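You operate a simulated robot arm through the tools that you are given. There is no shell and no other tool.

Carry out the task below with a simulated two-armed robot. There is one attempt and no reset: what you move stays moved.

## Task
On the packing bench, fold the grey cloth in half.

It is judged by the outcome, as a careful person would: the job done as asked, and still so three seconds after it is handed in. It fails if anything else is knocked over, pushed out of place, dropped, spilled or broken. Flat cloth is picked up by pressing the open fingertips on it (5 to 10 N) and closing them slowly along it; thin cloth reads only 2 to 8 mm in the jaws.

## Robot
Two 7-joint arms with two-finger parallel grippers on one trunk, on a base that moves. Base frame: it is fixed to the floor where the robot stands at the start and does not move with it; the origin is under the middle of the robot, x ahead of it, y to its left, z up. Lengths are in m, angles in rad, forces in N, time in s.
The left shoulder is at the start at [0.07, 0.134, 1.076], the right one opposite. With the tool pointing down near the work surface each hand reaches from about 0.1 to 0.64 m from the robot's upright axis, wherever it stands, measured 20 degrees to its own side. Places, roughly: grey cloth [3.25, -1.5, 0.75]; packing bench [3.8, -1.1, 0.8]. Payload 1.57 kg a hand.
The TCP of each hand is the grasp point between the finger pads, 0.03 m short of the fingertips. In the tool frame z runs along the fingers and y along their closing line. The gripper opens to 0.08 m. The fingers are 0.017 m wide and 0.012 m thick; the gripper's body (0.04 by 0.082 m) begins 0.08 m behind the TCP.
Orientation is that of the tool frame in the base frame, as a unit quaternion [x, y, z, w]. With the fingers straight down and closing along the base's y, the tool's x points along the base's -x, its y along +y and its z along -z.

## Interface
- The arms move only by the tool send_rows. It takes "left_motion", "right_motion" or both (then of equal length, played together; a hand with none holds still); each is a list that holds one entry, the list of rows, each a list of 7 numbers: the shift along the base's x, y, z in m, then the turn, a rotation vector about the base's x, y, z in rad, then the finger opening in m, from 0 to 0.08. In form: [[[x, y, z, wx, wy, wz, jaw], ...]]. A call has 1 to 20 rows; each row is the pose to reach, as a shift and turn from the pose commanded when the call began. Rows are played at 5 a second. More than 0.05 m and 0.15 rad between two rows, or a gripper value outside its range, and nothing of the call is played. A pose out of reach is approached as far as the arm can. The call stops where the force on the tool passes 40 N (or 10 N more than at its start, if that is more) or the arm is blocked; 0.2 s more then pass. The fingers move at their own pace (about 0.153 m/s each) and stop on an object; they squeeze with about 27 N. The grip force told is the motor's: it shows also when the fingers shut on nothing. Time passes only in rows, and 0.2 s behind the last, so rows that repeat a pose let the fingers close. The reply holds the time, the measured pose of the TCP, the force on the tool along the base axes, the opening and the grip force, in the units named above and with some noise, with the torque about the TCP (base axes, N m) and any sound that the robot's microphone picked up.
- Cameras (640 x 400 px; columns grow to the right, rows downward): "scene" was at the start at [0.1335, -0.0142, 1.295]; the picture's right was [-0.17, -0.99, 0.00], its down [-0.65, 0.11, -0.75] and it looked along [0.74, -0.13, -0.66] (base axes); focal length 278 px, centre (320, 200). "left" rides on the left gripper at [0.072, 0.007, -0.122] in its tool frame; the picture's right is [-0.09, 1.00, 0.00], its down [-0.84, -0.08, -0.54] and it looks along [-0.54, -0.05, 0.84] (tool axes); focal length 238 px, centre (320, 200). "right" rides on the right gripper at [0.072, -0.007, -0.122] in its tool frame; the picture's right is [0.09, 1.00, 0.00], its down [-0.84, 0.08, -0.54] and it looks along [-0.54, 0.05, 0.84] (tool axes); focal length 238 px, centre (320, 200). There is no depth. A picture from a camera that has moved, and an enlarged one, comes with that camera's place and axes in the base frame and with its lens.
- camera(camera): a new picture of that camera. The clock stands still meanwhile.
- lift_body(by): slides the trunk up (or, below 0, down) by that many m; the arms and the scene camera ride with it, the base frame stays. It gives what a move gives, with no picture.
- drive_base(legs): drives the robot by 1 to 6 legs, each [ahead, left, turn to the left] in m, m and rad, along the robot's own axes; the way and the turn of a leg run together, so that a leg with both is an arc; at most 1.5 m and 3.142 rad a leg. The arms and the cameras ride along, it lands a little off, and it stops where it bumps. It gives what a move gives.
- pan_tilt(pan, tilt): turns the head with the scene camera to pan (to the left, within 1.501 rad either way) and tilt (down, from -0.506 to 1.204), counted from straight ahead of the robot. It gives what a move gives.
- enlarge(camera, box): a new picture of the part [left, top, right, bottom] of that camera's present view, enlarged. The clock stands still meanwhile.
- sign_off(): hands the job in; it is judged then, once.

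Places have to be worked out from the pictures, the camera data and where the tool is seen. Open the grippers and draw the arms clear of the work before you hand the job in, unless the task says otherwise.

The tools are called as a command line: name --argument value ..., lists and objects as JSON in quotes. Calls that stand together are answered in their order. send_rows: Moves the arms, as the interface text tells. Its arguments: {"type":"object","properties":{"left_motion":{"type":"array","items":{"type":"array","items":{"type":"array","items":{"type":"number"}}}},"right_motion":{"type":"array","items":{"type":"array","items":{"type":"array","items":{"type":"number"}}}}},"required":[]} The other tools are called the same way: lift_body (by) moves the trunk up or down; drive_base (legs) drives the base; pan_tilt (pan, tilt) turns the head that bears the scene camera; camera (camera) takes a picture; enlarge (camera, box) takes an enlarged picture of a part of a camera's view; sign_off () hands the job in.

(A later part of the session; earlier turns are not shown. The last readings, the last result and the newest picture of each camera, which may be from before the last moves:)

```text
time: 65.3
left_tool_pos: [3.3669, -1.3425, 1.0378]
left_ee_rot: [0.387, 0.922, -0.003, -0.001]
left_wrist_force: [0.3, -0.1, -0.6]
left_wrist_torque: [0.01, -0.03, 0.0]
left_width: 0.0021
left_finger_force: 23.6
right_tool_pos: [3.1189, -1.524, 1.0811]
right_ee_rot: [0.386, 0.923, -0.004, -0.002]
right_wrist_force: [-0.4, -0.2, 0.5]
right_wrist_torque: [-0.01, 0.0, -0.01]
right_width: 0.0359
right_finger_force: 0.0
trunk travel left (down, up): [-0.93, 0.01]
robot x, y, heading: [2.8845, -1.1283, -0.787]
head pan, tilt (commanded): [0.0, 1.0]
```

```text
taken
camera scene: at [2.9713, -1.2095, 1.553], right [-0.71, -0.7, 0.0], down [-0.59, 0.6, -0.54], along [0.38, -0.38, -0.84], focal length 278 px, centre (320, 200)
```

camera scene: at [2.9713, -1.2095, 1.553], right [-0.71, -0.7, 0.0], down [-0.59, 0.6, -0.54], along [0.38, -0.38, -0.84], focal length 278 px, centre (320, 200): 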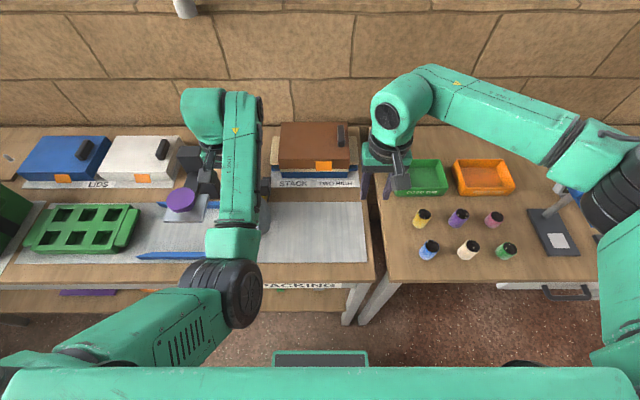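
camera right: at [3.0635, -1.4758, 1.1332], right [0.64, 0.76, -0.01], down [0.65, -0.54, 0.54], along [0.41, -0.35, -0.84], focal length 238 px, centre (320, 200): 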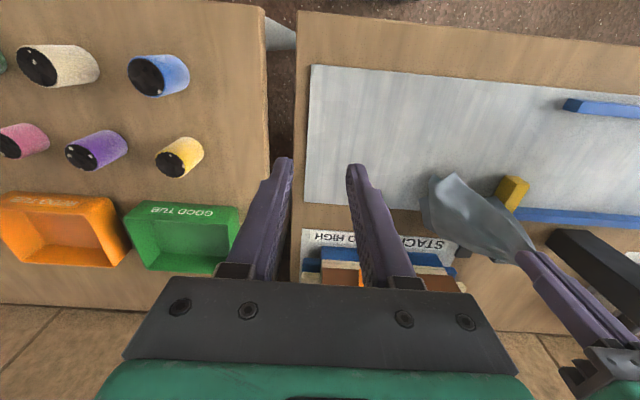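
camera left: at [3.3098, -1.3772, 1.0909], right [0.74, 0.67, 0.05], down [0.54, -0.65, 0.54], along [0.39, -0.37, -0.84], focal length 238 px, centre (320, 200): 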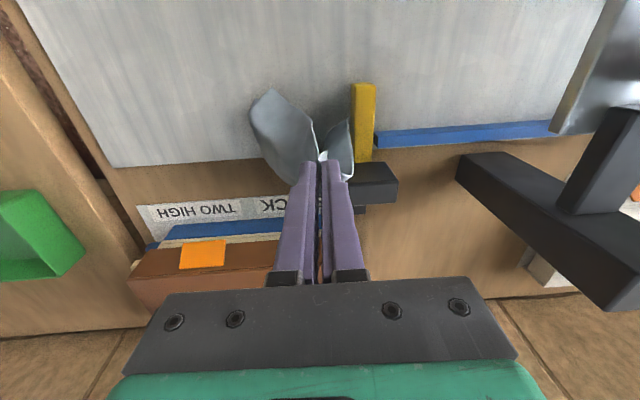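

Holding the target let the arm converge: the left hand is square again at (0.49 ahead, 0.19 left, z 1.04). I now move it toward me slowly, 5 mm per row with pauses.

send_rows --left_motion '[[[-0.0035, 0.0035, 0, 0, 0, 0, 0], [-0.0071, 0.0071, 0, 0, 0, 0, 0], [-0.0106, 0.0106, 0, 0, 0, 0, 0], [-0.0141, 0.0142, 0, 0, 0, 0, 0], [-0.0176, 0.0177, 0, 0, 0, 0, 0], [-0.0212, 0.0213, 0, 0, 0, 0, 0], [-0.0247, 0.0248, 0, 0, 0, 0, 0], [-0.0282, 0.0284, 0, 0, 0, 0, 0], [-0.0282, 0.0284, 0, 0, 0, 0, 0], [-0.0282, 0.0284, 0, 0, 0, 0, 0], [-0.0282, 0.0284, 0, 0, 0, 0, 0]]]'

camera --camera "scene"

```text
time: 67.9
left_tool_pos: [3.3725, -1.2955, 1.0523]
left_ee_rot: [0.366, 0.93, 0.024, 0.028]
left_wrist_force: [0.6, -0.3, -0.8]
left_wrist_torque: [0.0, -0.01, -0.02]
left_width: 0.002
left_finger_force: 23.4
right_tool_pos: [3.1202, -1.5236, 1.0819]
right_ee_rot: [0.386, 0.923, -0.004, -0.003]
right_wrist_force: [0.0, 0.6, 0.0]
right_wrist_torque: [-0.03, 0.02, -0.01]
right_width: 0.036
right_finger_force: 0.0
trunk travel left (down, up): [-0.93, 0.01]
robot x, y, heading: [2.8874, -1.1236, -0.781]
head pan, tilt (commanded): [0.0, 1.0]
stopped in row 11 (left hand): the arm was blocked; the commanded pose is now the measured one
```

```text
taken
camera scene: at [2.9713, -1.2094, 1.553], right [-0.71, -0.7, 0.0], down [-0.59, 0.6, -0.54], along [0.38, -0.38, -0.84], focal length 278 px, centre (320, 200)
```

scene: 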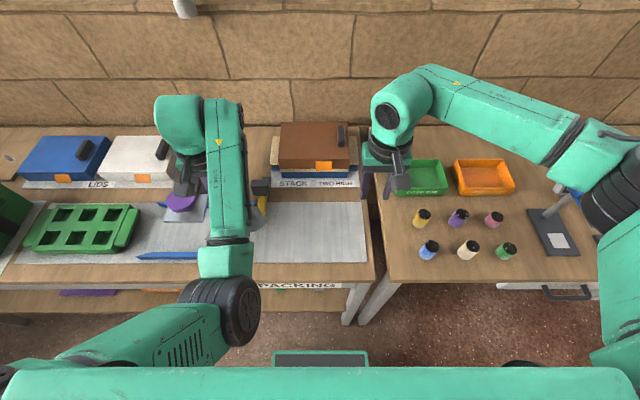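

The forearm rises too steeply from the low elbow to the raised wrist, so it needs the hand lower rather than higher. I lower the left hand 8 cm here (tips at about 0.94, above the low rails), squaring the orientation as it goes.

send_rows --left_motion '[[[0, 0, -0.01, -0.0, 0.02, -0.01, 0], [0, 0, -0.025, -0.0, 0.04, -0.02, 0], [0, 0, -0.04, -0.0, 0.06, -0.04, 0], [0, 0, -0.055, -0.0, 0.06, -0.04, 0], [0, 0, -0.07, -0.0, 0.06, -0.04, 0], [0, 0, -0.08, -0.0, 0.06, -0.04, 0], [0, 0, -0.08, -0.0, 0.06, -0.04, 0], [0, 0, -0.08, -0.0, 0.06, -0.04, 0]]]'

camera --camera "left"

camera --camera "right"

```text
time: 69.7
left_tool_pos: [3.3694, -1.2959, 0.9692]
left_ee_rot: [0.387, 0.922, 0.009, -0.001]
left_wrist_force: [-0.1, 0.4, -0.4]
left_wrist_torque: [0.0, -0.04, 0.01]
left_width: 0.002
left_finger_force: 23.7
right_tool_pos: [3.1194, -1.5239, 1.0815]
right_ee_rot: [0.386, 0.922, -0.004, -0.003]
right_wrist_force: [-0.2, 0.5, 0.0]
right_wrist_torque: [-0.01, -0.02, 0.03]
right_width: 0.0361
right_finger_force: 0.0
trunk travel left (down, up): [-0.93, 0.01]
robot x, y, heading: [2.8856, -1.1231, -0.792]
head pan, tilt (commanded): [0.0, 1.0]
```

```text
taken
camera left: at [3.3233, -1.241, 1.0921], right [0.78, 0.63, 0.02], down [0.53, -0.66, 0.53], along [0.35, -0.4, -0.85], focal length 238 px, centre (320, 200)
```

left: 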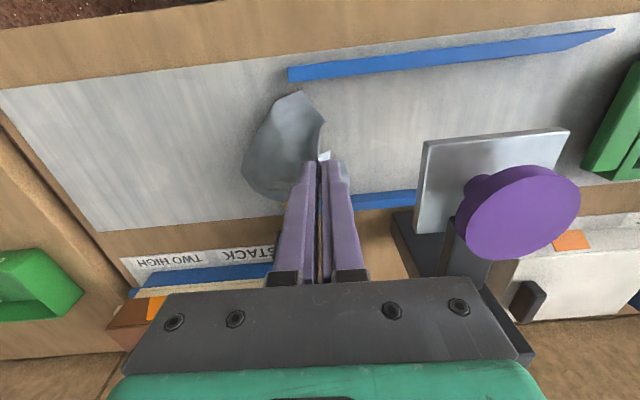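

```text
taken
camera right: at [3.0636, -1.4759, 1.2032], right [0.64, 0.76, -0.01], down [0.65, -0.54, 0.54], along [0.41, -0.35, -0.84], focal length 238 px, centre (320, 200)
```

right: 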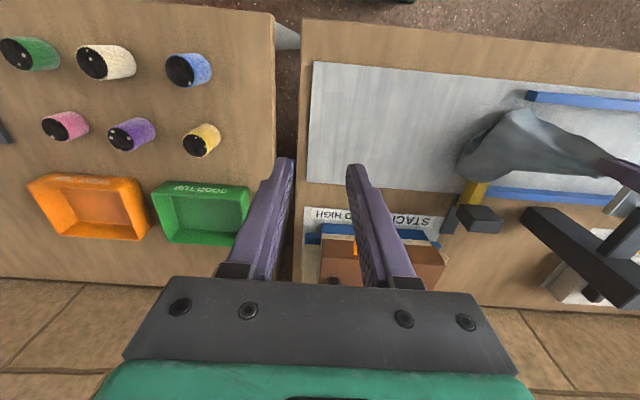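

That converged with correct orientation. Items are all in place. Now I bring the left hand to the right (toward centre) at this height, 1 cm per row.

send_rows --left_motion '[[[-0.0071, -0.0071, 0, 0, 0, 0, 0], [-0.0142, -0.0141, 0, 0, 0, 0, 0], [-0.0213, -0.0212, 0, 0, 0, 0, 0], [-0.0284, -0.0282, 0, 0, 0, 0, 0], [-0.0354, -0.0353, 0, 0, 0, 0, 0], [-0.0425, -0.0423, 0, 0, 0, 0, 0], [-0.0496, -0.0494, 0, 0, 0, 0, 0], [-0.0567, -0.0564, 0, 0, 0, 0, 0], [-0.0638, -0.0635, 0, 0, 0, 0, 0], [-0.0709, -0.0705, 0, 0, 0, 0, 0], [-0.0709, -0.0705, 0, 0, 0, 0, 0], [-0.0709, -0.0705, 0, 0, 0, 0, 0]]]'

camera --camera "scene"

camera --camera "left"

camera --camera "right"

```text
time: 72.0
left_tool_pos: [3.3657, -1.3236, 0.9799]
left_ee_rot: [0.356, 0.932, 0.063, 0.04]
left_wrist_force: [-0.3, -0.3, -0.8]
left_wrist_torque: [0.02, 0.03, -0.01]
left_width: 0.0022
left_finger_force: 23.0
right_tool_pos: [3.1202, -1.5242, 1.0818]
right_ee_rot: [0.386, 0.923, -0.004, -0.002]
right_wrist_force: [0.4, -1.1, 0.2]
right_wrist_torque: [-0.03, 0.01, 0.0]
right_width: 0.0358
right_finger_force: 0.2
trunk travel left (down, up): [-0.93, 0.01]
robot x, y, heading: [2.8852, -1.1259, -0.79]
head pan, tilt (commanded): [0.0, 1.0]
stopped in row 11 (left hand): the arm was blocked; the commanded pose is now the measured one
```

```text
taken
camera scene: at [2.9713, -1.2096, 1.553], right [-0.71, -0.7, 0.0], down [-0.59, 0.6, -0.54], along [0.38, -0.38, -0.84], focal length 278 px, centre (320, 200)
```

scene: 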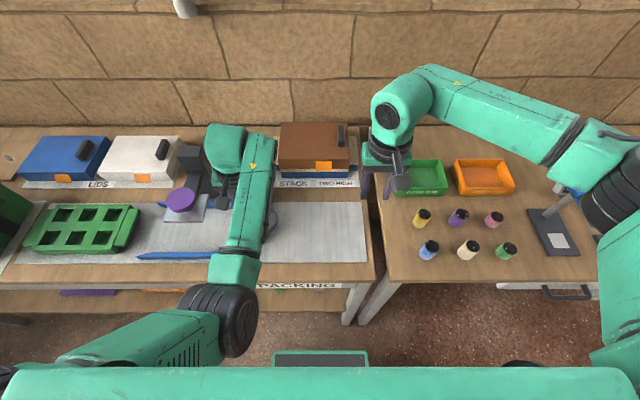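

```text
taken
camera left: at [3.3021, -1.2805, 1.0984], right [0.72, 0.67, 0.15], down [0.51, -0.67, 0.55], along [0.47, -0.32, -0.82], focal length 238 px, centre (320, 200)
```

left: 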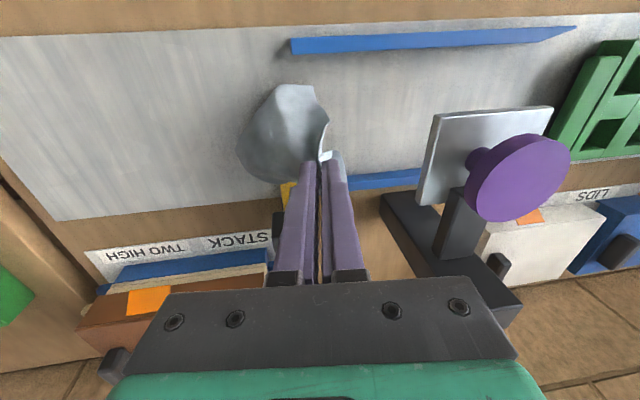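

```text
taken
camera right: at [3.0637, -1.476, 1.2032], right [0.64, 0.76, -0.01], down [0.65, -0.54, 0.54], along [0.41, -0.35, -0.84], focal length 238 px, centre (320, 200)
```

right: 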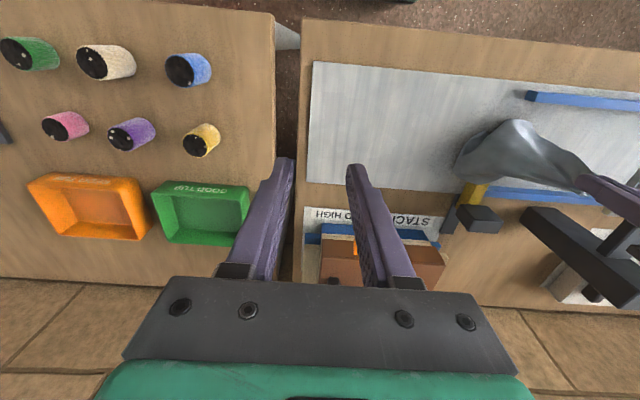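

Moving right at this height tilts the hand again, so the wrist still needs a lower hand. The spot below (0.48 ahead, 0.20 left) is free mat between the rails and short of the hammer handle, so I lower 8 cm more and straighten the hand.

send_rows --left_motion '[[[0, 0, -0.015, -0.01, 0.015, -0.007, 0], [0, 0, -0.03, -0.025, 0.035, -0.018, 0], [0, 0, -0.045, -0.045, 0.065, -0.032, 0], [0, 0, -0.06, -0.065, 0.095, -0.046, 0], [0, 0, -0.07, -0.086, 0.123, -0.06, 0], [0, 0, -0.08, -0.086, 0.123, -0.06, 0], [0, 0, -0.08, -0.086, 0.123, -0.06, 0], [0, 0, -0.08, -0.086, 0.123, -0.06, 0]]]'

camera --camera "left"

camera --camera "right"

```text
time: 73.8
left_tool_pos: [3.3611, -1.3248, 0.8996]
left_ee_rot: [0.386, 0.922, -0.001, -0.002]
left_wrist_force: [-0.2, -0.2, 0.2]
left_wrist_torque: [0.01, 0.02, 0.0]
left_width: 0.0019
left_finger_force: 23.6
right_tool_pos: [3.1197, -1.5235, 1.0809]
right_ee_rot: [0.385, 0.923, -0.003, -0.001]
right_wrist_force: [-0.8, 0.2, 1.1]
right_wrist_torque: [-0.01, -0.04, 0.01]
right_width: 0.0357
right_finger_force: 0.0
trunk travel left (down, up): [-0.93, 0.01]
robot x, y, heading: [2.8855, -1.1265, -0.79]
head pan, tilt (commanded): [0.0, 1.0]
```

```text
taken
camera left: at [3.317, -1.2669, 1.0198], right [0.77, 0.63, 0.0], down [0.53, -0.65, 0.54], along [0.34, -0.42, -0.84], focal length 238 px, centre (320, 200)
```

left: 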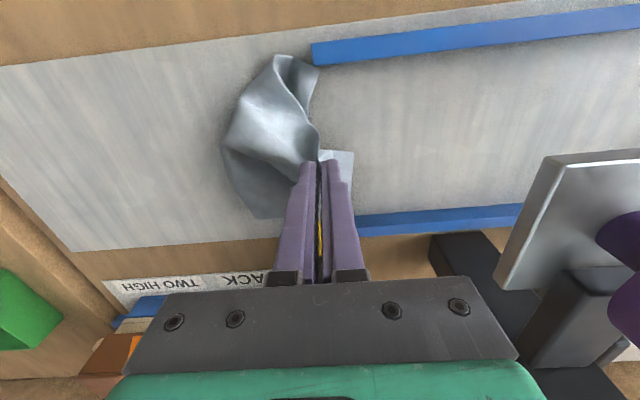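

```text
taken
camera right: at [3.0637, -1.4758, 1.2032], right [0.64, 0.76, -0.01], down [0.65, -0.54, 0.54], along [0.41, -0.35, -0.84], focal length 238 px, centre (320, 200)
```

right: 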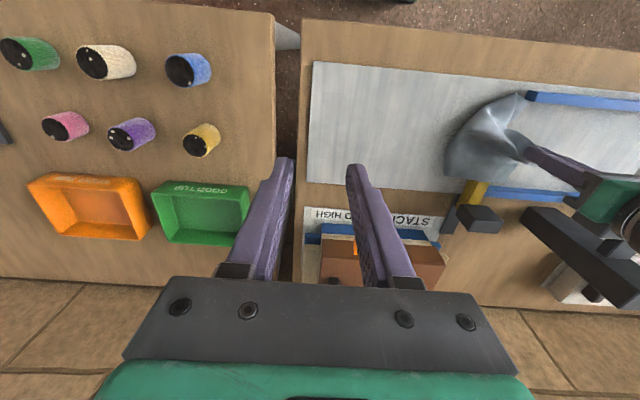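

The hand is square again at z = 0.90. Now I move it right toward the open mat, 1 cm per row.

send_rows --left_motion '[[[-0.0071, -0.0071, 0, 0, 0, 0, 0], [-0.0142, -0.0141, 0, 0, 0, 0, 0], [-0.0213, -0.0212, 0, 0, 0, 0, 0], [-0.0284, -0.0282, 0, 0, 0, 0, 0], [-0.0354, -0.0353, 0, 0, 0, 0, 0], [-0.0425, -0.0423, 0, 0, 0, 0, 0], [-0.0496, -0.0494, 0, 0, 0, 0, 0], [-0.0567, -0.0564, 0, 0, 0, 0, 0], [-0.0567, -0.0564, 0, 0, 0, 0, 0]]]'

camera --camera "scene"

camera --camera "left"

camera --camera "right"

```text
time: 76.0
left_tool_pos: [3.3346, -1.3614, 0.8974]
left_ee_rot: [0.375, 0.927, 0.021, 0.01]
left_wrist_force: [-0.7, 0.4, 0.6]
left_wrist_torque: [-0.02, 0.02, 0.03]
left_width: 0.0017
left_finger_force: 23.7
right_tool_pos: [3.1196, -1.5236, 1.0821]
right_ee_rot: [0.386, 0.922, -0.003, -0.003]
right_wrist_force: [-0.5, -0.6, -0.2]
right_wrist_torque: [0.01, -0.01, 0.03]
right_width: 0.0357
right_finger_force: 0.0
trunk travel left (down, up): [-0.93, 0.01]
robot x, y, heading: [2.8864, -1.1214, -0.793]
head pan, tilt (commanded): [0.0, 1.0]
stopped in row 9 (left hand): the arm was blocked; the commanded pose is now the measured one
```

```text
taken
camera scene: at [2.9713, -1.2094, 1.553], right [-0.71, -0.7, 0.0], down [-0.59, 0.6, -0.54], along [0.38, -0.38, -0.84], focal length 278 px, centre (320, 200)
```

scene: 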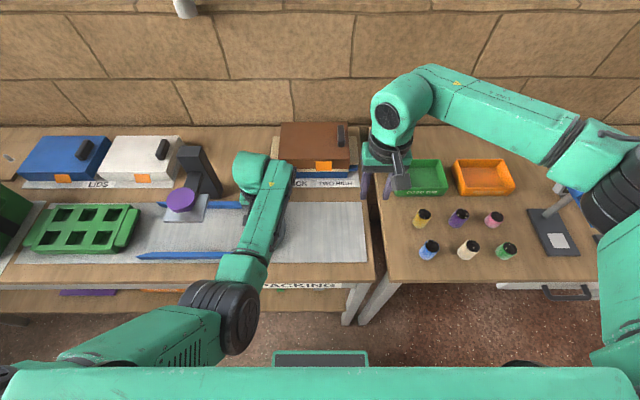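

```text
taken
camera left: at [3.2821, -1.3084, 1.0187], right [0.76, 0.65, 0.05], down [0.53, -0.65, 0.54], along [0.38, -0.39, -0.84], focal length 238 px, centre (320, 200)
```

left: 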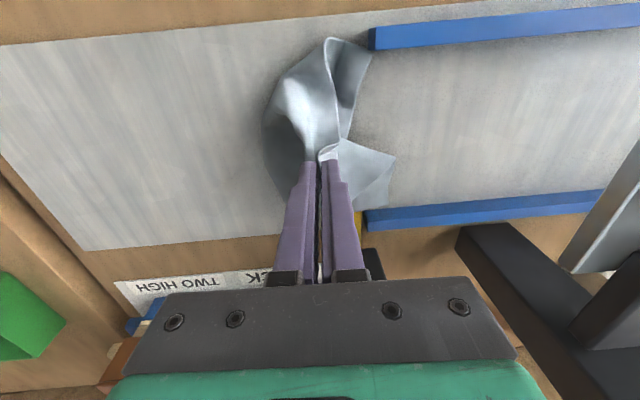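

```text
taken
camera right: at [3.0637, -1.4758, 1.2033], right [0.64, 0.76, -0.01], down [0.65, -0.54, 0.54], along [0.41, -0.35, -0.84], focal length 238 px, centre (320, 200)
```

right: 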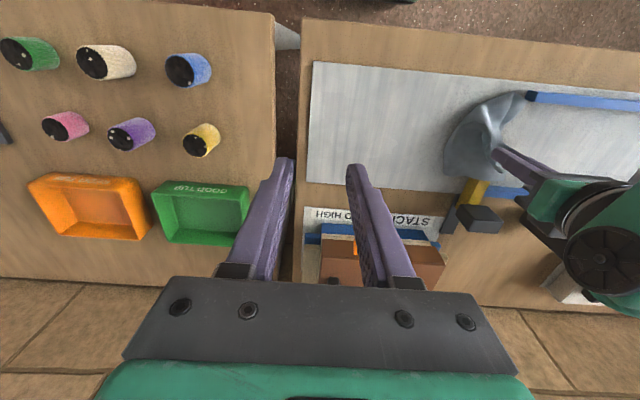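

The lower hand could go further right (now 0.15 left) before its limit. Since the left arm works freely only on its own side now, I shift the base 0.12 m to the right instead, which also carries the held cloth over the open mat, clear of rails and hammer.

drive_base --legs '[[0, -0.12, 0]]'

camera --camera "scene"

camera --camera "left"

camera --camera "right"

```text
time: 77.2
left_tool_pos: [3.2489, -1.4449, 0.8968]
left_ee_rot: [0.375, 0.927, 0.02, 0.011]
left_wrist_force: [0.1, 0.3, -0.1]
left_wrist_torque: [0.01, -0.02, 0.01]
left_width: 0.0021
left_finger_force: 23.1
right_tool_pos: [3.037, -1.6066, 1.0816]
right_ee_rot: [0.386, 0.922, -0.005, -0.003]
right_wrist_force: [0.2, 0.1, 0.0]
right_wrist_torque: [0.01, 0.01, -0.03]
right_width: 0.0361
right_finger_force: 0.1
trunk travel left (down, up): [-0.93, 0.01]
robot x, y, heading: [2.8009, -1.2093, -0.793]
head pan, tilt (commanded): [0.0, 1.0]
```

```text
taken
camera scene: at [2.8885, -1.2914, 1.553], right [-0.71, -0.7, 0.0], down [-0.59, 0.6, -0.54], along [0.38, -0.39, -0.84], focal length 278 px, centre (320, 200)
```

scene: 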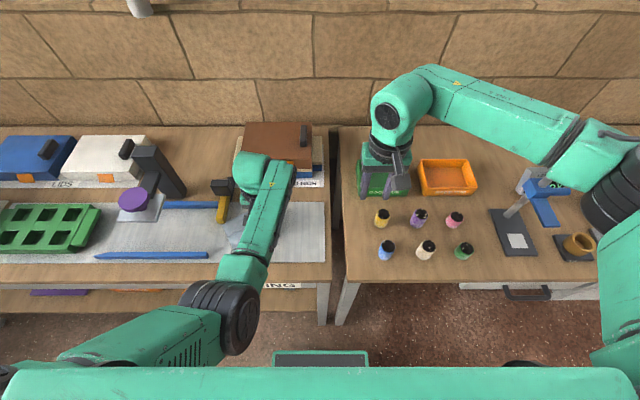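

```text
taken
camera left: at [3.1979, -1.3915, 1.0181], right [0.76, 0.65, 0.04], down [0.53, -0.65, 0.54], along [0.38, -0.39, -0.84], focal length 238 px, centre (320, 200)
```

left: 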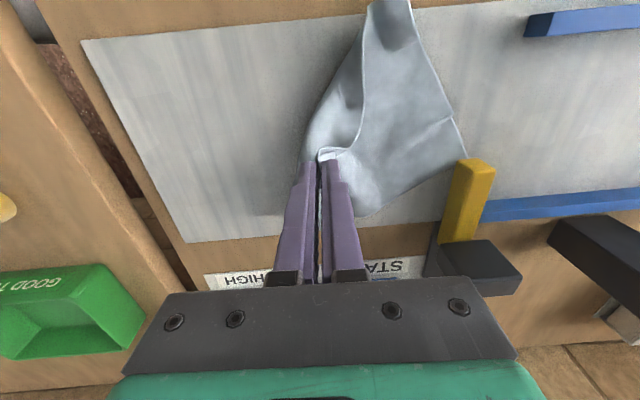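

```text
taken
camera right: at [2.9802, -1.5584, 1.2036], right [0.64, 0.76, -0.01], down [0.65, -0.54, 0.54], along [0.41, -0.35, -0.84], focal length 238 px, centre (320, 200)
```

right: 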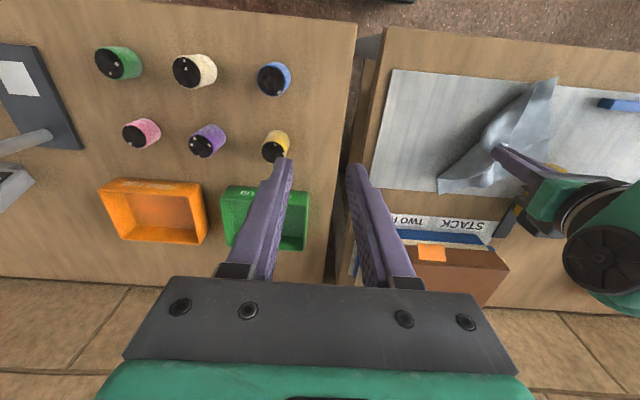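

The cloth has been drawn out across the mat and trails to the left of the held corner. I zoom in to see how it lies.

enlarge --camera "left" --box '[240, 0, 520, 240]'

enlarge --camera "right" --box '[360, 50, 620, 220]'

enlarge --camera "scene" --box '[150, 160, 350, 285]'

```text
1.67 times, centred on (380, 120) of left
camera zoom: at [3.1979, -1.3915, 1.0181], right [0.76, 0.65, 0.04], down [0.53, -0.65, 0.54], along [0.38, -0.39, -0.84], focal length 397 px, centre (220, 333)
```

zoom: 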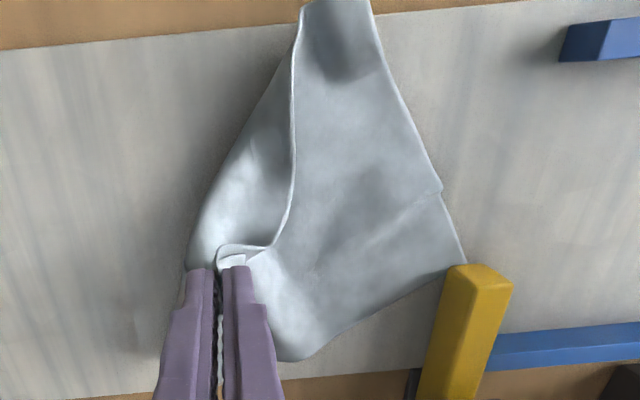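

```text
2.35 times, centred on (490, 135) of right
camera zoom: at [2.9802, -1.5584, 1.2036], right [0.64, 0.76, -0.01], down [0.65, -0.54, 0.54], along [0.41, -0.35, -0.84], focal length 561 px, centre (-80, 353)
```

zoom: 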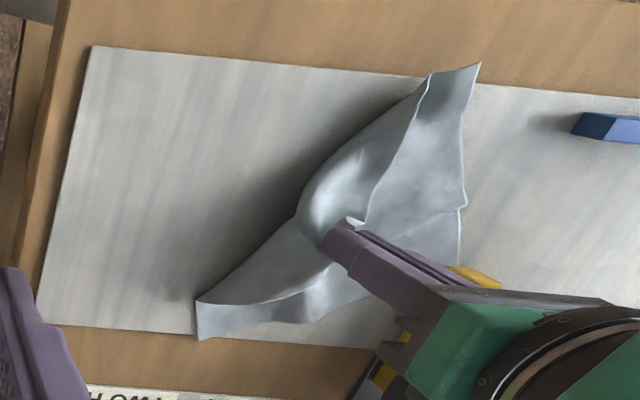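

```text
3.20 times, centred on (250, 222) of scene
camera zoom: at [2.8885, -1.2914, 1.553], right [-0.71, -0.7, 0.0], down [-0.59, 0.6, -0.54], along [0.38, -0.39, -0.84], focal length 889 px, centre (544, 128)
```

zoom: 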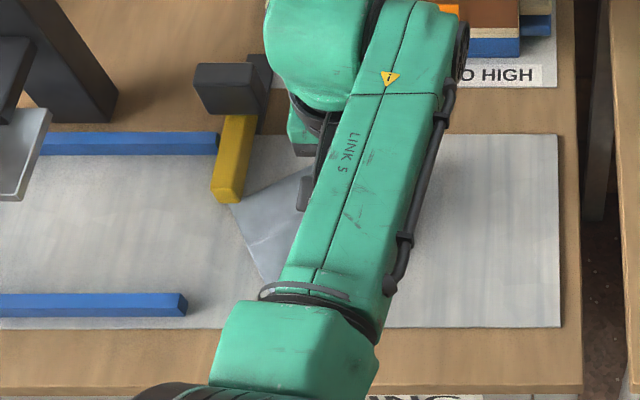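

The right camera shows a good state: the cloth is mostly spread on the mat (upside down), with corners near (0.39, 0.235), (0.51, 0.30) and (0.58, 0.13); only the held corner is folded in and belongs about 8 cm further right. I lower the hand a little, then use the base to pull that corner to the right, which should lay the cloth flat and draw it away from the hammer.

send_rows --left_motion '[[[0, 0, -0.01, -0.01, 0.012, -0.007, 0], [0, 0, -0.02, -0.02, 0.024, -0.014, 0], [0, 0, -0.03, -0.029, 0.036, -0.022, 0], [0, 0, -0.035, -0.029, 0.036, -0.022, 0], [0, 0, -0.035, -0.029, 0.036, -0.022, 0]]]'

drive_base --legs '[[0, -0.09, 0]]'

camera --camera "scene"

camera --camera "left"

camera --camera "right"

```text
time: 78.4
left_tool_pos: [3.2487, -1.4462, 0.8623]
left_ee_rot: [0.387, 0.922, 0.001, 0.0]
left_wrist_force: [-0.1, -0.1, 0.1]
left_wrist_torque: [-0.02, -0.03, 0.01]
left_width: 0.002
left_finger_force: 24.0
right_tool_pos: [3.0346, -1.6089, 1.0809]
right_ee_rot: [0.386, 0.922, -0.004, -0.003]
right_wrist_force: [-0.2, -0.1, 0.4]
right_wrist_torque: [-0.04, 0.0, 0.0]
right_width: 0.0358
right_finger_force: 0.1
trunk travel left (down, up): [-0.93, 0.01]
robot x, y, heading: [2.8003, -1.2109, -0.794]
head pan, tilt (commanded): [0.0, 1.0]
```

```text
time: 79.5
left_tool_pos: [3.1877, -1.5056, 0.8611]
left_ee_rot: [0.386, 0.922, -0.002, -0.001]
left_wrist_force: [-0.1, 0.1, -0.5]
left_wrist_torque: [-0.03, -0.01, 0.01]
left_width: 0.0019
left_finger_force: 23.9
right_tool_pos: [2.9742, -1.6679, 1.0826]
right_ee_rot: [0.386, 0.923, -0.006, -0.003]
right_wrist_force: [0.8, -0.1, 0.2]
right_wrist_torque: [-0.03, 0.0, 0.0]
right_width: 0.036
right_finger_force: 0.1
trunk travel left (down, up): [-0.93, 0.01]
robot x, y, heading: [2.7401, -1.2713, -0.787]
head pan, tilt (commanded): [0.0, 1.0]
```

```text
taken
camera scene: at [2.8269, -1.3524, 1.553], right [-0.71, -0.7, 0.0], down [-0.59, 0.6, -0.54], along [0.38, -0.39, -0.84], focal length 278 px, centre (320, 200)
```

scene: 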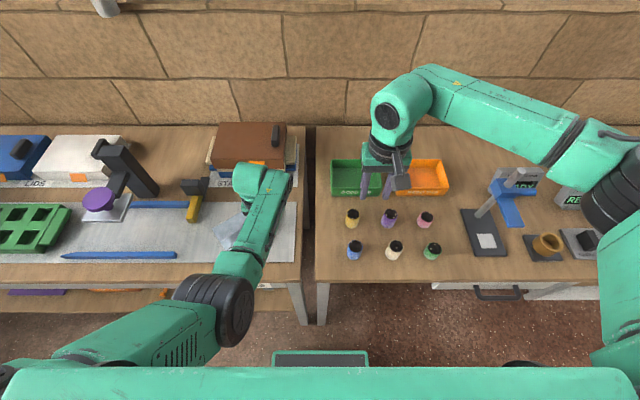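

```text
taken
camera left: at [3.1418, -1.4486, 0.9828], right [0.77, 0.63, 0.0], down [0.53, -0.65, 0.54], along [0.34, -0.42, -0.84], focal length 238 px, centre (320, 200)
```

left: 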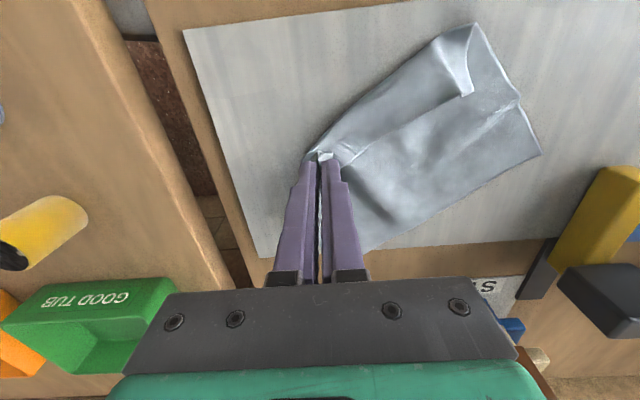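

```text
taken
camera right: at [2.9181, -1.6196, 1.2039], right [0.64, 0.77, -0.01], down [0.65, -0.54, 0.54], along [0.41, -0.36, -0.84], focal length 238 px, centre (320, 200)
```

right: 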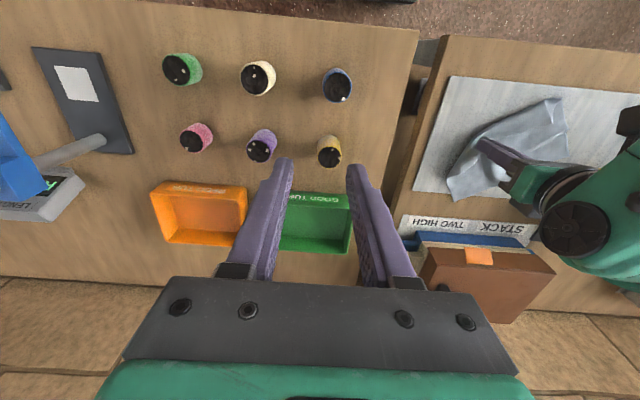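

Only a strip along the near side (about 3–4 cm, at the edge between the held corner and the next one) is still folded over. I lift the hand slightly and use the base to pull the held corner about 5 cm right and 4 cm toward me to open that strip.

send_rows --left_motion '[[[0, 0, 0.01, 0, 0, 0, 0], [0, 0, 0.02, 0, 0, 0, 0], [0, 0, 0.02, 0, 0, 0, 0]]]'

drive_base --legs '[[-0.045, -0.045, 0]]'

camera --camera "left"

enlarge --camera "right" --box '[380, 50, 640, 212]'

camera --camera "scene"

```text
time: 80.3
left_tool_pos: [3.1846, -1.5102, 0.8833]
left_ee_rot: [0.386, 0.922, 0.001, 0.001]
left_wrist_force: [0.0, -0.2, 0.2]
left_wrist_torque: [0.0, -0.04, -0.01]
left_width: 0.002
left_finger_force: 23.4
right_tool_pos: [2.9712, -1.6723, 1.0823]
right_ee_rot: [0.386, 0.922, -0.002, -0.002]
right_wrist_force: [-0.4, 0.0, -0.6]
right_wrist_torque: [-0.01, 0.0, -0.05]
right_width: 0.0363
right_finger_force: 0.1
trunk travel left (down, up): [-0.93, 0.01]
robot x, y, heading: [2.7386, -1.2707, -0.791]
head pan, tilt (commanded): [0.0, 1.0]
```

```text
time: 81.3
left_tool_pos: [3.1284, -1.508, 0.8804]
left_ee_rot: [0.385, 0.923, -0.001, -0.002]
left_wrist_force: [0.3, -0.5, -0.1]
left_wrist_torque: [0.0, 0.04, -0.01]
left_width: 0.002
left_finger_force: 23.4
right_tool_pos: [2.9155, -1.6704, 1.08]
right_ee_rot: [0.384, 0.923, -0.004, -0.005]
right_wrist_force: [0.2, 0.0, -1.0]
right_wrist_torque: [0.0, 0.08, 0.01]
right_width: 0.0361
right_finger_force: 0.0
trunk travel left (down, up): [-0.93, 0.01]
robot x, y, heading: [2.6752, -1.2742, -0.788]
head pan, tilt (commanded): [0.0, 1.0]
```

```text
taken
camera left: at [3.0835, -1.4512, 1.0011], right [0.77, 0.64, 0.0], down [0.54, -0.65, 0.54], along [0.34, -0.42, -0.84], focal length 238 px, centre (320, 200)
```

left: 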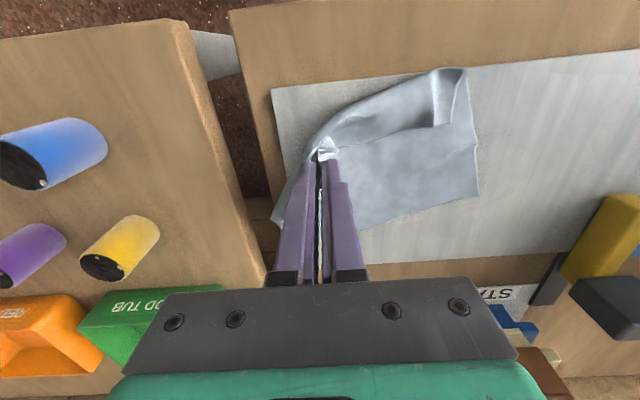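

```text
2.46 times, centred on (510, 131) of right
camera zoom: at [2.8609, -1.6229, 1.202], right [0.64, 0.77, -0.01], down [0.65, -0.54, 0.54], along [0.4, -0.35, -0.84], focal length 587 px, centre (-148, 370)
```

zoom: 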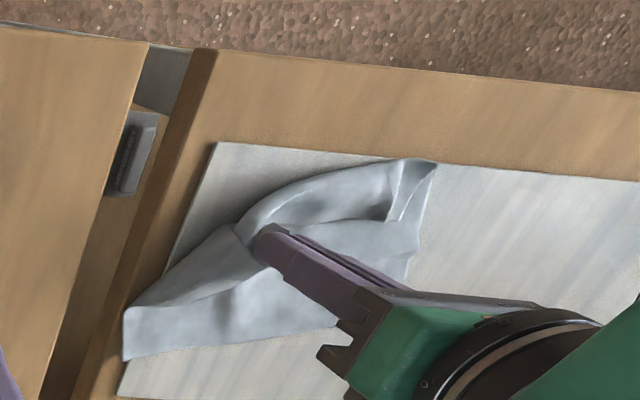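

```text
taken
camera scene: at [2.7704, -1.3572, 1.5523], right [-0.71, -0.71, 0.01], down [-0.6, 0.6, -0.54], along [0.38, -0.38, -0.84], focal length 278 px, centre (320, 200)
```

scene: 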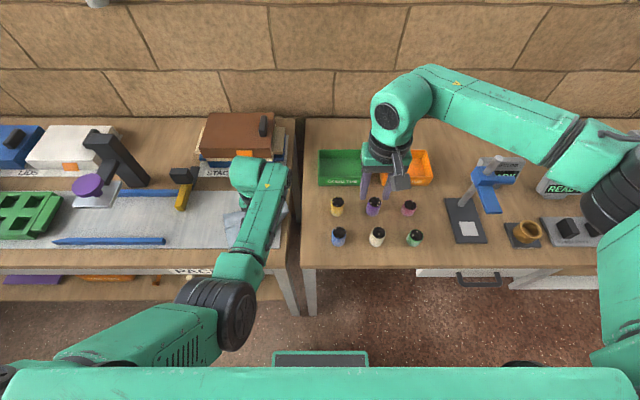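

The cloth keeps following the hand instead of unfolding, and it is nearing the bench's right end. I'll stop pulling: I set the corner down, release it, and then use the right arm (which is in a good posture) for re-spreading and folding.

send_rows --left_motion '[[[0, 0, -0.01, 0, 0, 0, 0], [0, 0, -0.02, 0, 0, 0, 0], [0, 0, -0.03, 0, 0, 0, 0], [0, 0, -0.034, 0, 0, 0, 0], [0, 0, -0.034, 0, 0, 0, 0.01], [0, 0, -0.034, 0, 0, 0, 0.02], [0, 0, -0.034, 0, 0, 0, 0.03], [0, 0, -0.034, 0, 0, 0, 0.036], [0, 0, -0.034, 0, 0, 0, 0.036], [0, 0, -0.02, 0, 0, 0, 0.036], [0, 0, 0.0, 0, 0, 0, 0.036], [0, 0, 0.02, 0, 0, 0, 0.036]]]'

camera --camera "left"

enlarge --camera "right" --box '[380, 50, 640, 212]'

```text
time: 83.9
left_tool_pos: [3.1227, -1.5064, 0.9038]
left_ee_rot: [0.384, 0.923, 0.0, -0.001]
left_wrist_force: [0.5, -0.8, 0.0]
left_wrist_torque: [0.01, -0.03, -0.02]
left_width: 0.0359
left_finger_force: 0.1
right_tool_pos: [2.9084, -1.6697, 1.0821]
right_ee_rot: [0.384, 0.923, -0.003, -0.002]
right_wrist_force: [0.1, 0.6, 1.6]
right_wrist_torque: [-0.01, 0.01, 0.0]
right_width: 0.036
right_finger_force: 0.0
trunk travel left (down, up): [-0.93, 0.01]
robot x, y, heading: [2.6747, -1.2756, -0.791]
head pan, tilt (commanded): [0.0, 1.0]
```

```text
taken
camera left: at [3.077, -1.4498, 1.024], right [0.77, 0.64, 0.0], down [0.53, -0.65, 0.54], along [0.35, -0.42, -0.84], focal length 238 px, centre (320, 200)
```

left: 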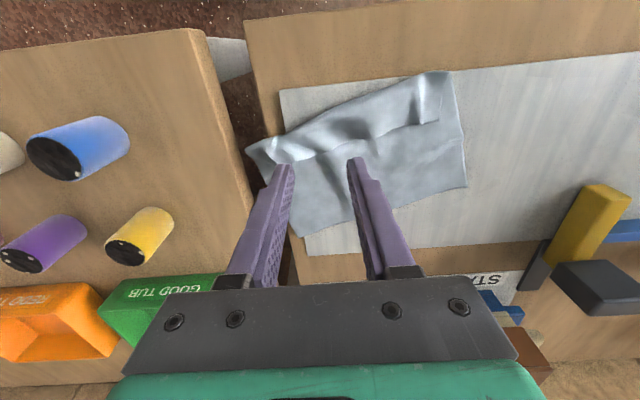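

```text
2.46 times, centred on (510, 131) of right
camera zoom: at [2.8527, -1.6229, 1.2034], right [0.64, 0.77, -0.01], down [0.65, -0.54, 0.54], along [0.41, -0.35, -0.84], focal length 587 px, centre (-148, 370)
```

zoom: 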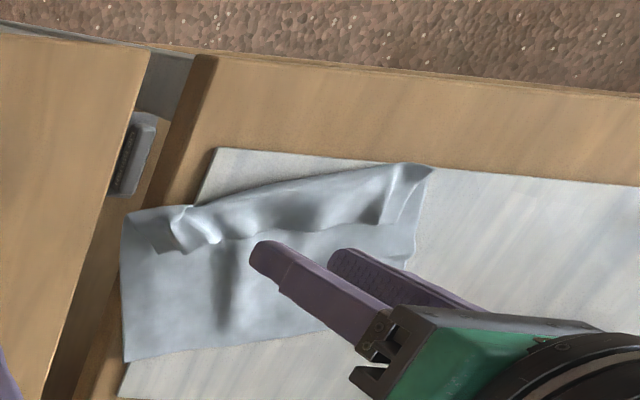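

Released, the cloth sprang nearly flat by itself: only a 3–4 cm strip along its near edge is folded over, and its right end sits by the bench's right end. I raise the left hand and move it left out of the way before repositioning.

send_rows --left_motion '[[[0.007, 0.007, 0.015, 0, 0, 0, 0.036], [0.014, 0.014, 0.03, 0, 0, 0, 0.036], [0.021, 0.021, 0.045, 0, 0, 0, 0.036], [0.028, 0.028, 0.06, 0, 0, 0, 0.036], [0.035, 0.035, 0.07, 0, 0, 0, 0.036], [0.0425, 0.0423, 0.08, 0, 0, 0, 0.036], [0.0425, 0.0423, 0.08, 0, 0, 0, 0.036]]]'

camera --camera "scene"

camera --camera "left"

```text
time: 85.5
left_tool_pos: [3.1646, -1.4648, 0.984]
left_ee_rot: [0.386, 0.923, 0.0, 0.0]
left_wrist_force: [0.1, 0.1, 0.4]
left_wrist_torque: [-0.05, 0.01, -0.01]
left_width: 0.0361
left_finger_force: 0.1
right_tool_pos: [2.9104, -1.6704, 1.0819]
right_ee_rot: [0.384, 0.923, -0.002, -0.003]
right_wrist_force: [-0.7, -0.2, -0.3]
right_wrist_torque: [0.03, 0.03, 0.01]
right_width: 0.036
right_finger_force: 0.1
trunk travel left (down, up): [-0.93, 0.01]
robot x, y, heading: [2.6752, -1.2755, -0.785]
head pan, tilt (commanded): [0.0, 1.0]
```

```text
taken
camera scene: at [2.7598, -1.3574, 1.553], right [-0.71, -0.71, 0.0], down [-0.59, 0.6, -0.54], along [0.38, -0.38, -0.84], focal length 278 px, centre (320, 200)
```

scene: 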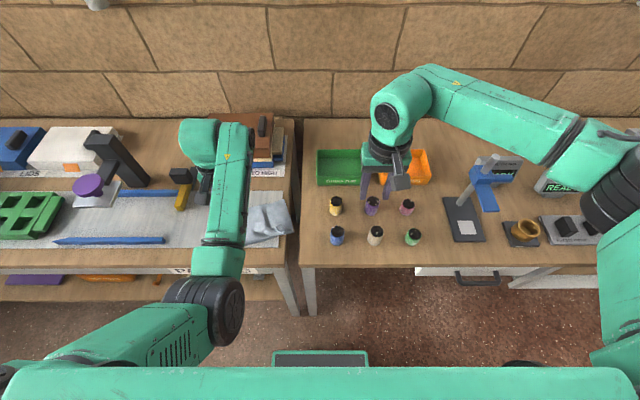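

```text
taken
camera left: at [3.1193, -1.4087, 1.1045], right [0.77, 0.64, 0.0], down [0.53, -0.65, 0.54], along [0.35, -0.42, -0.84], focal length 238 px, centre (320, 200)
```

left: 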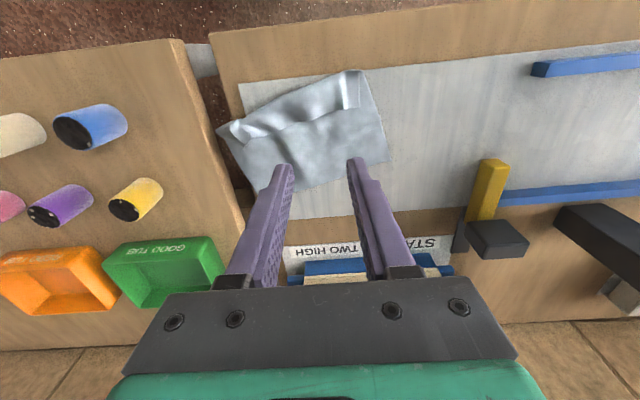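

Left arm is clear and square. In my current frame the cloth spans about 0.44–0.60 ahead and 0.08–0.30 left, with its fold end slightly past the bench end. I drive 0.2 m left and 3 cm ahead so the right arm can work over the cloth comfortably.

drive_base --legs '[[0, 0.2, 0], [0.03, 0, 0]]'

camera --camera "scene"

camera --camera "right"

camera --camera "left"

```text
time: 87.5
left_tool_pos: [3.3231, -1.3429, 0.986]
left_ee_rot: [0.387, 0.922, -0.001, 0.003]
left_wrist_force: [-1.2, 0.3, 0.3]
left_wrist_torque: [-0.05, -0.03, 0.02]
left_width: 0.036
left_finger_force: 0.0
right_tool_pos: [3.0673, -1.546, 1.0834]
right_ee_rot: [0.386, 0.922, -0.004, 0.0]
right_wrist_force: [0.3, 0.2, -0.3]
right_wrist_torque: [-0.04, -0.07, 0.02]
right_width: 0.036
right_finger_force: 0.2
trunk travel left (down, up): [-0.93, 0.01]
robot x, y, heading: [2.8417, -1.1534, -0.796]
head pan, tilt (commanded): [0.0, 1.0]
```

```text
taken
camera scene: at [2.9165, -1.2305, 1.5538], right [-0.71, -0.7, 0.0], down [-0.59, 0.6, -0.55], along [0.38, -0.39, -0.84], focal length 278 px, centre (320, 200)
```

scene: 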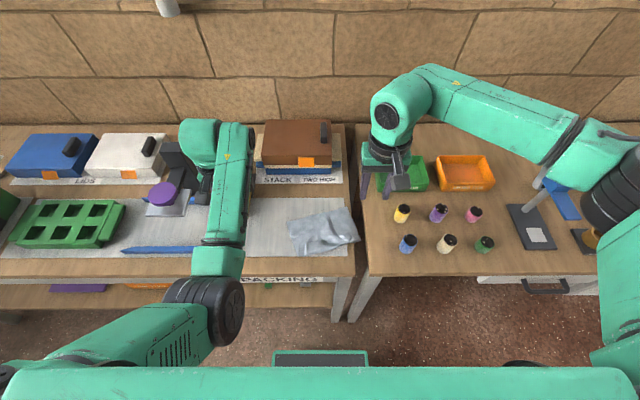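

```text
taken
camera right: at [3.0105, -1.498, 1.2059], right [0.64, 0.77, -0.01], down [0.64, -0.54, 0.55], along [0.41, -0.36, -0.84], focal length 238 px, centre (320, 200)
```

right: 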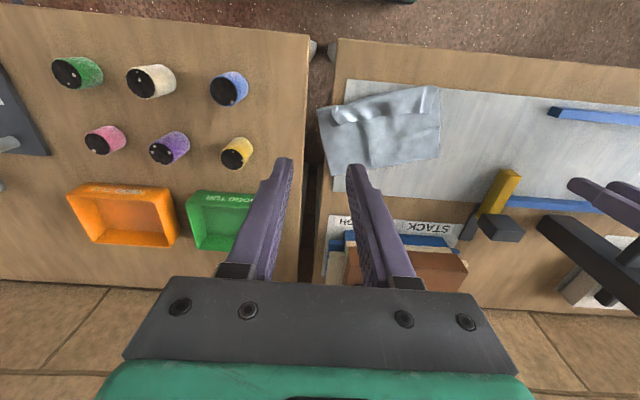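

```text
taken
camera left: at [3.2778, -1.285, 1.107], right [0.77, 0.63, 0.0], down [0.53, -0.65, 0.55], along [0.35, -0.42, -0.84], focal length 238 px, centre (320, 200)
```

left: 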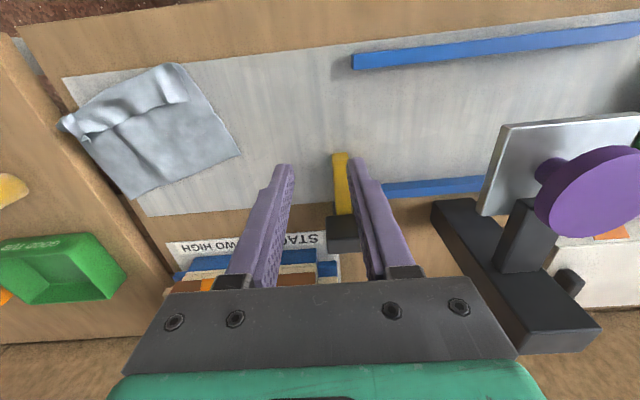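

Now the scene camera sees the cloth unobstructed. I zoom in to map it.

enlarge --camera "scene" --box '[250, 185, 378, 265]'

enlarge --camera "right" --box '[300, 70, 460, 190]'

enlarge --camera "left" --box '[40, 50, 260, 210]'

```text
5.00 times, centred on (314, 225) of scene
camera zoom: at [2.9165, -1.2305, 1.5538], right [-0.71, -0.7, 0.0], down [-0.59, 0.6, -0.55], along [0.38, -0.39, -0.84], focal length 1390 px, centre (350, 75)
```

zoom: 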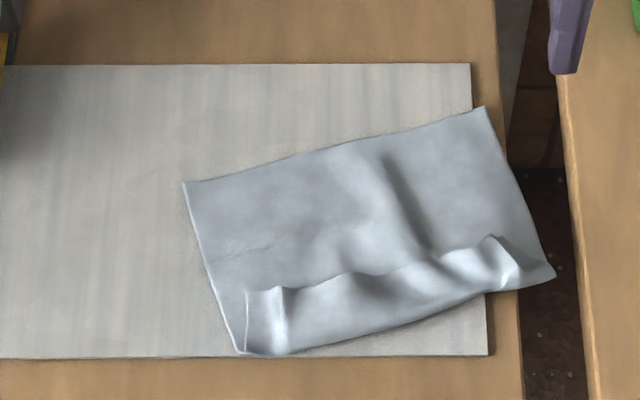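

```text
3.33 times, centred on (380, 130) of right
camera zoom: at [3.0105, -1.498, 1.2059], right [0.64, 0.77, -0.01], down [0.64, -0.54, 0.55], along [0.41, -0.36, -0.84], focal length 794 px, centre (120, 433)
```

zoom: 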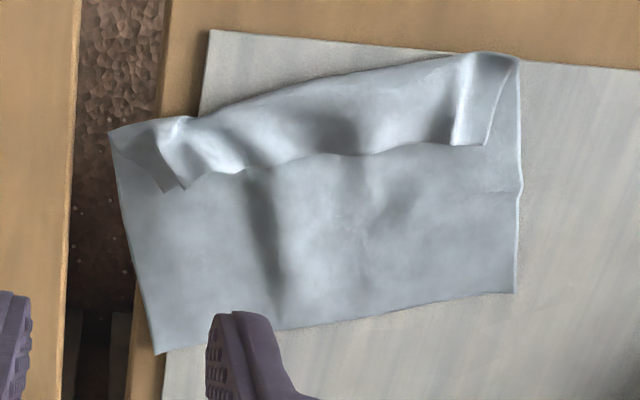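

```text
2.50 times, centred on (150, 130) of left
camera zoom: at [3.2778, -1.285, 1.107], right [0.77, 0.63, 0.0], down [0.53, -0.65, 0.55], along [0.35, -0.42, -0.84], focal length 596 px, centre (745, 375)
```

zoom: 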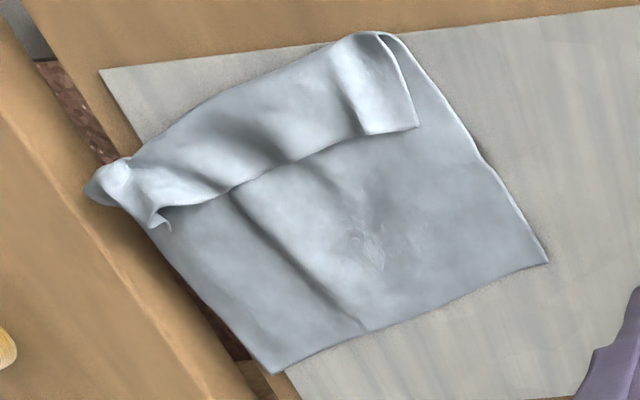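

The picture is very clear: the cloth lies flat except for a loose strip, 3–4 cm wide, flipped over along its near edge. I bring the right hand over the left end of that strip (about 0.44 ahead, 0.04 left), turned to match the edge, to pinch it and flip it open.

send_rows --right_motion '[[[0.0209, 0.0231, 0, 0, 0, 0.04, 0.032], [0.0419, 0.0462, 0, 0, 0, 0.08, 0.032], [0.0628, 0.0692, -0.02, 0, 0, 0.12, 0.032], [0.0838, 0.0923, -0.04, 0, 0, 0.16, 0.032], [0.1047, 0.1154, -0.06, 0, 0, 0.2, 0.032], [0.1047, 0.1154, -0.1, 0, 0, 0.2, 0.032], [0.1047, 0.1154, -0.14, 0, 0, 0.2, 0.032], [0.1047, 0.1154, -0.17, 0, 0, 0.2, 0.032], [0.1047, 0.1154, -0.19, 0, 0, 0.2, 0.032], [0.1047, 0.1154, -0.19, 0, 0, 0.2, 0.032]]]'

camera --camera "right"

enlarge --camera "scene" --box '[230, 165, 390, 265]'

```text
time: 89.7
left_tool_pos: [3.3291, -1.3462, 0.9833]
left_ee_rot: [0.387, 0.922, 0.001, 0.0]
left_wrist_force: [-0.5, 0.3, 0.5]
left_wrist_torque: [-0.03, -0.03, 0.02]
left_width: 0.036
left_finger_force: 0.1
right_tool_pos: [3.1775, -1.4358, 0.8935]
right_ee_rot: [0.291, 0.957, -0.003, -0.002]
right_wrist_force: [0.2, -0.6, -0.9]
right_wrist_torque: [-0.01, 0.0, 0.01]
right_width: 0.0321
right_finger_force: 0.0
trunk travel left (down, up): [-0.93, 0.01]
robot x, y, heading: [2.838, -1.1513, -0.796]
head pan, tilt (commanded): [0.0, 1.0]
```

```text
taken
camera right: at [3.1128, -1.3991, 1.0149], right [0.48, 0.88, -0.01], down [0.74, -0.4, 0.54], along [0.47, -0.26, -0.84], focal length 238 px, centre (320, 200)
```

right: 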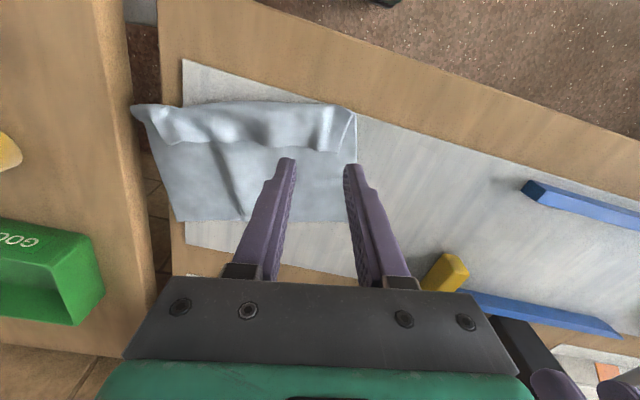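

```text
4.00 times, centred on (310, 215) of scene
camera zoom: at [2.9233, -1.2372, 1.553], right [-0.71, -0.7, 0.0], down [-0.59, 0.6, -0.54], along [0.38, -0.38, -0.84], focal length 1112 px, centre (360, 140)
```

zoom: 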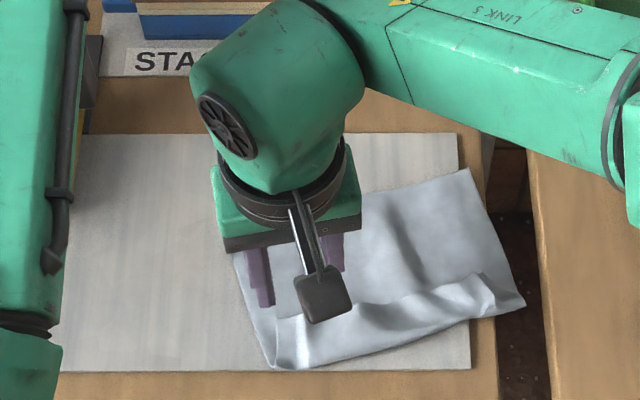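

The right hand is aligned with the strip edge but about 1.5 cm too far left/outside. I shift it onto the strip (about 1 cm inside its edge) and descend to just above it.

send_rows --right_motion '[[[-0.0076, -0.0046, -0.01, 0, 0, 0, 0.032], [-0.0152, -0.0091, -0.02, 0, 0, 0, 0.032], [-0.0152, -0.0091, -0.035, 0, 0, 0, 0.032], [-0.0152, -0.0091, -0.045, 0, 0, 0, 0.032], [-0.0152, -0.0091, -0.045, 0, 0, 0, 0.032]]]'

camera --camera "right"

```text
time: 90.9
left_tool_pos: [3.3275, -1.3466, 0.983]
left_ee_rot: [0.386, 0.922, 0.001, 0.001]
left_wrist_force: [-0.5, 0.0, -0.1]
left_wrist_torque: [0.01, 0.0, -0.01]
left_width: 0.0357
left_finger_force: 0.0
right_tool_pos: [3.1617, -1.4433, 0.8477]
right_ee_rot: [0.292, 0.957, -0.003, -0.001]
right_wrist_force: [-0.5, 0.1, 0.1]
right_wrist_torque: [-0.02, -0.01, 0.0]
right_width: 0.032
right_finger_force: 0.1
trunk travel left (down, up): [-0.93, 0.01]
robot x, y, heading: [2.8369, -1.1545, -0.795]
head pan, tilt (commanded): [0.0, 1.0]
```

```text
taken
camera right: at [3.0974, -1.4087, 0.9686], right [0.48, 0.88, -0.01], down [0.74, -0.4, 0.54], along [0.47, -0.26, -0.84], focal length 238 px, centre (320, 200)
```

right: 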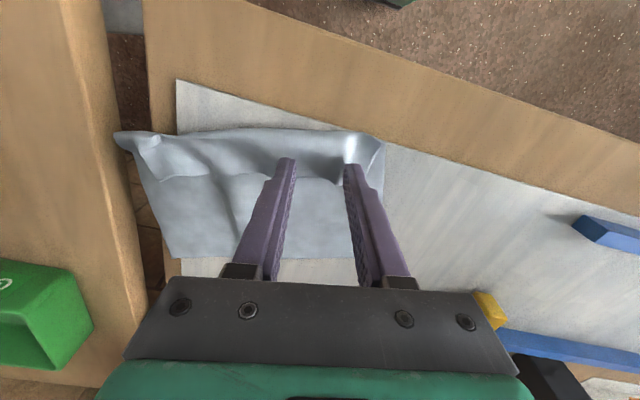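

The tips are over the strip between its fold and its edge. I press down in small steps.

send_rows --right_motion '[[[0, 0, -0.003, 0, 0, 0, 0.032], [0, 0, -0.006, 0, 0, 0, 0.032], [0, 0, -0.009, 0, 0, 0, 0.032], [0, 0, -0.011, 0, 0, 0, 0.032], [0, 0, -0.011, 0, 0, 0, 0.032]]]'

```text
time: 92.1
left_tool_pos: [3.3274, -1.3463, 0.9831]
left_ee_rot: [0.387, 0.922, 0.001, 0.0]
left_wrist_force: [-0.3, -0.5, 0.5]
left_wrist_torque: [-0.01, -0.03, 0.0]
left_width: 0.0358
left_finger_force: 0.1
right_tool_pos: [3.1611, -1.4447, 0.8375]
right_ee_rot: [0.292, 0.956, -0.004, 0.0]
right_wrist_force: [0.7, -0.8, 3.1]
right_wrist_torque: [0.02, -0.05, -0.03]
right_width: 0.032
right_finger_force: 0.1
trunk travel left (down, up): [-0.93, 0.01]
robot x, y, heading: [2.8397, -1.1531, -0.794]
head pan, tilt (commanded): [0.0, 1.0]
```

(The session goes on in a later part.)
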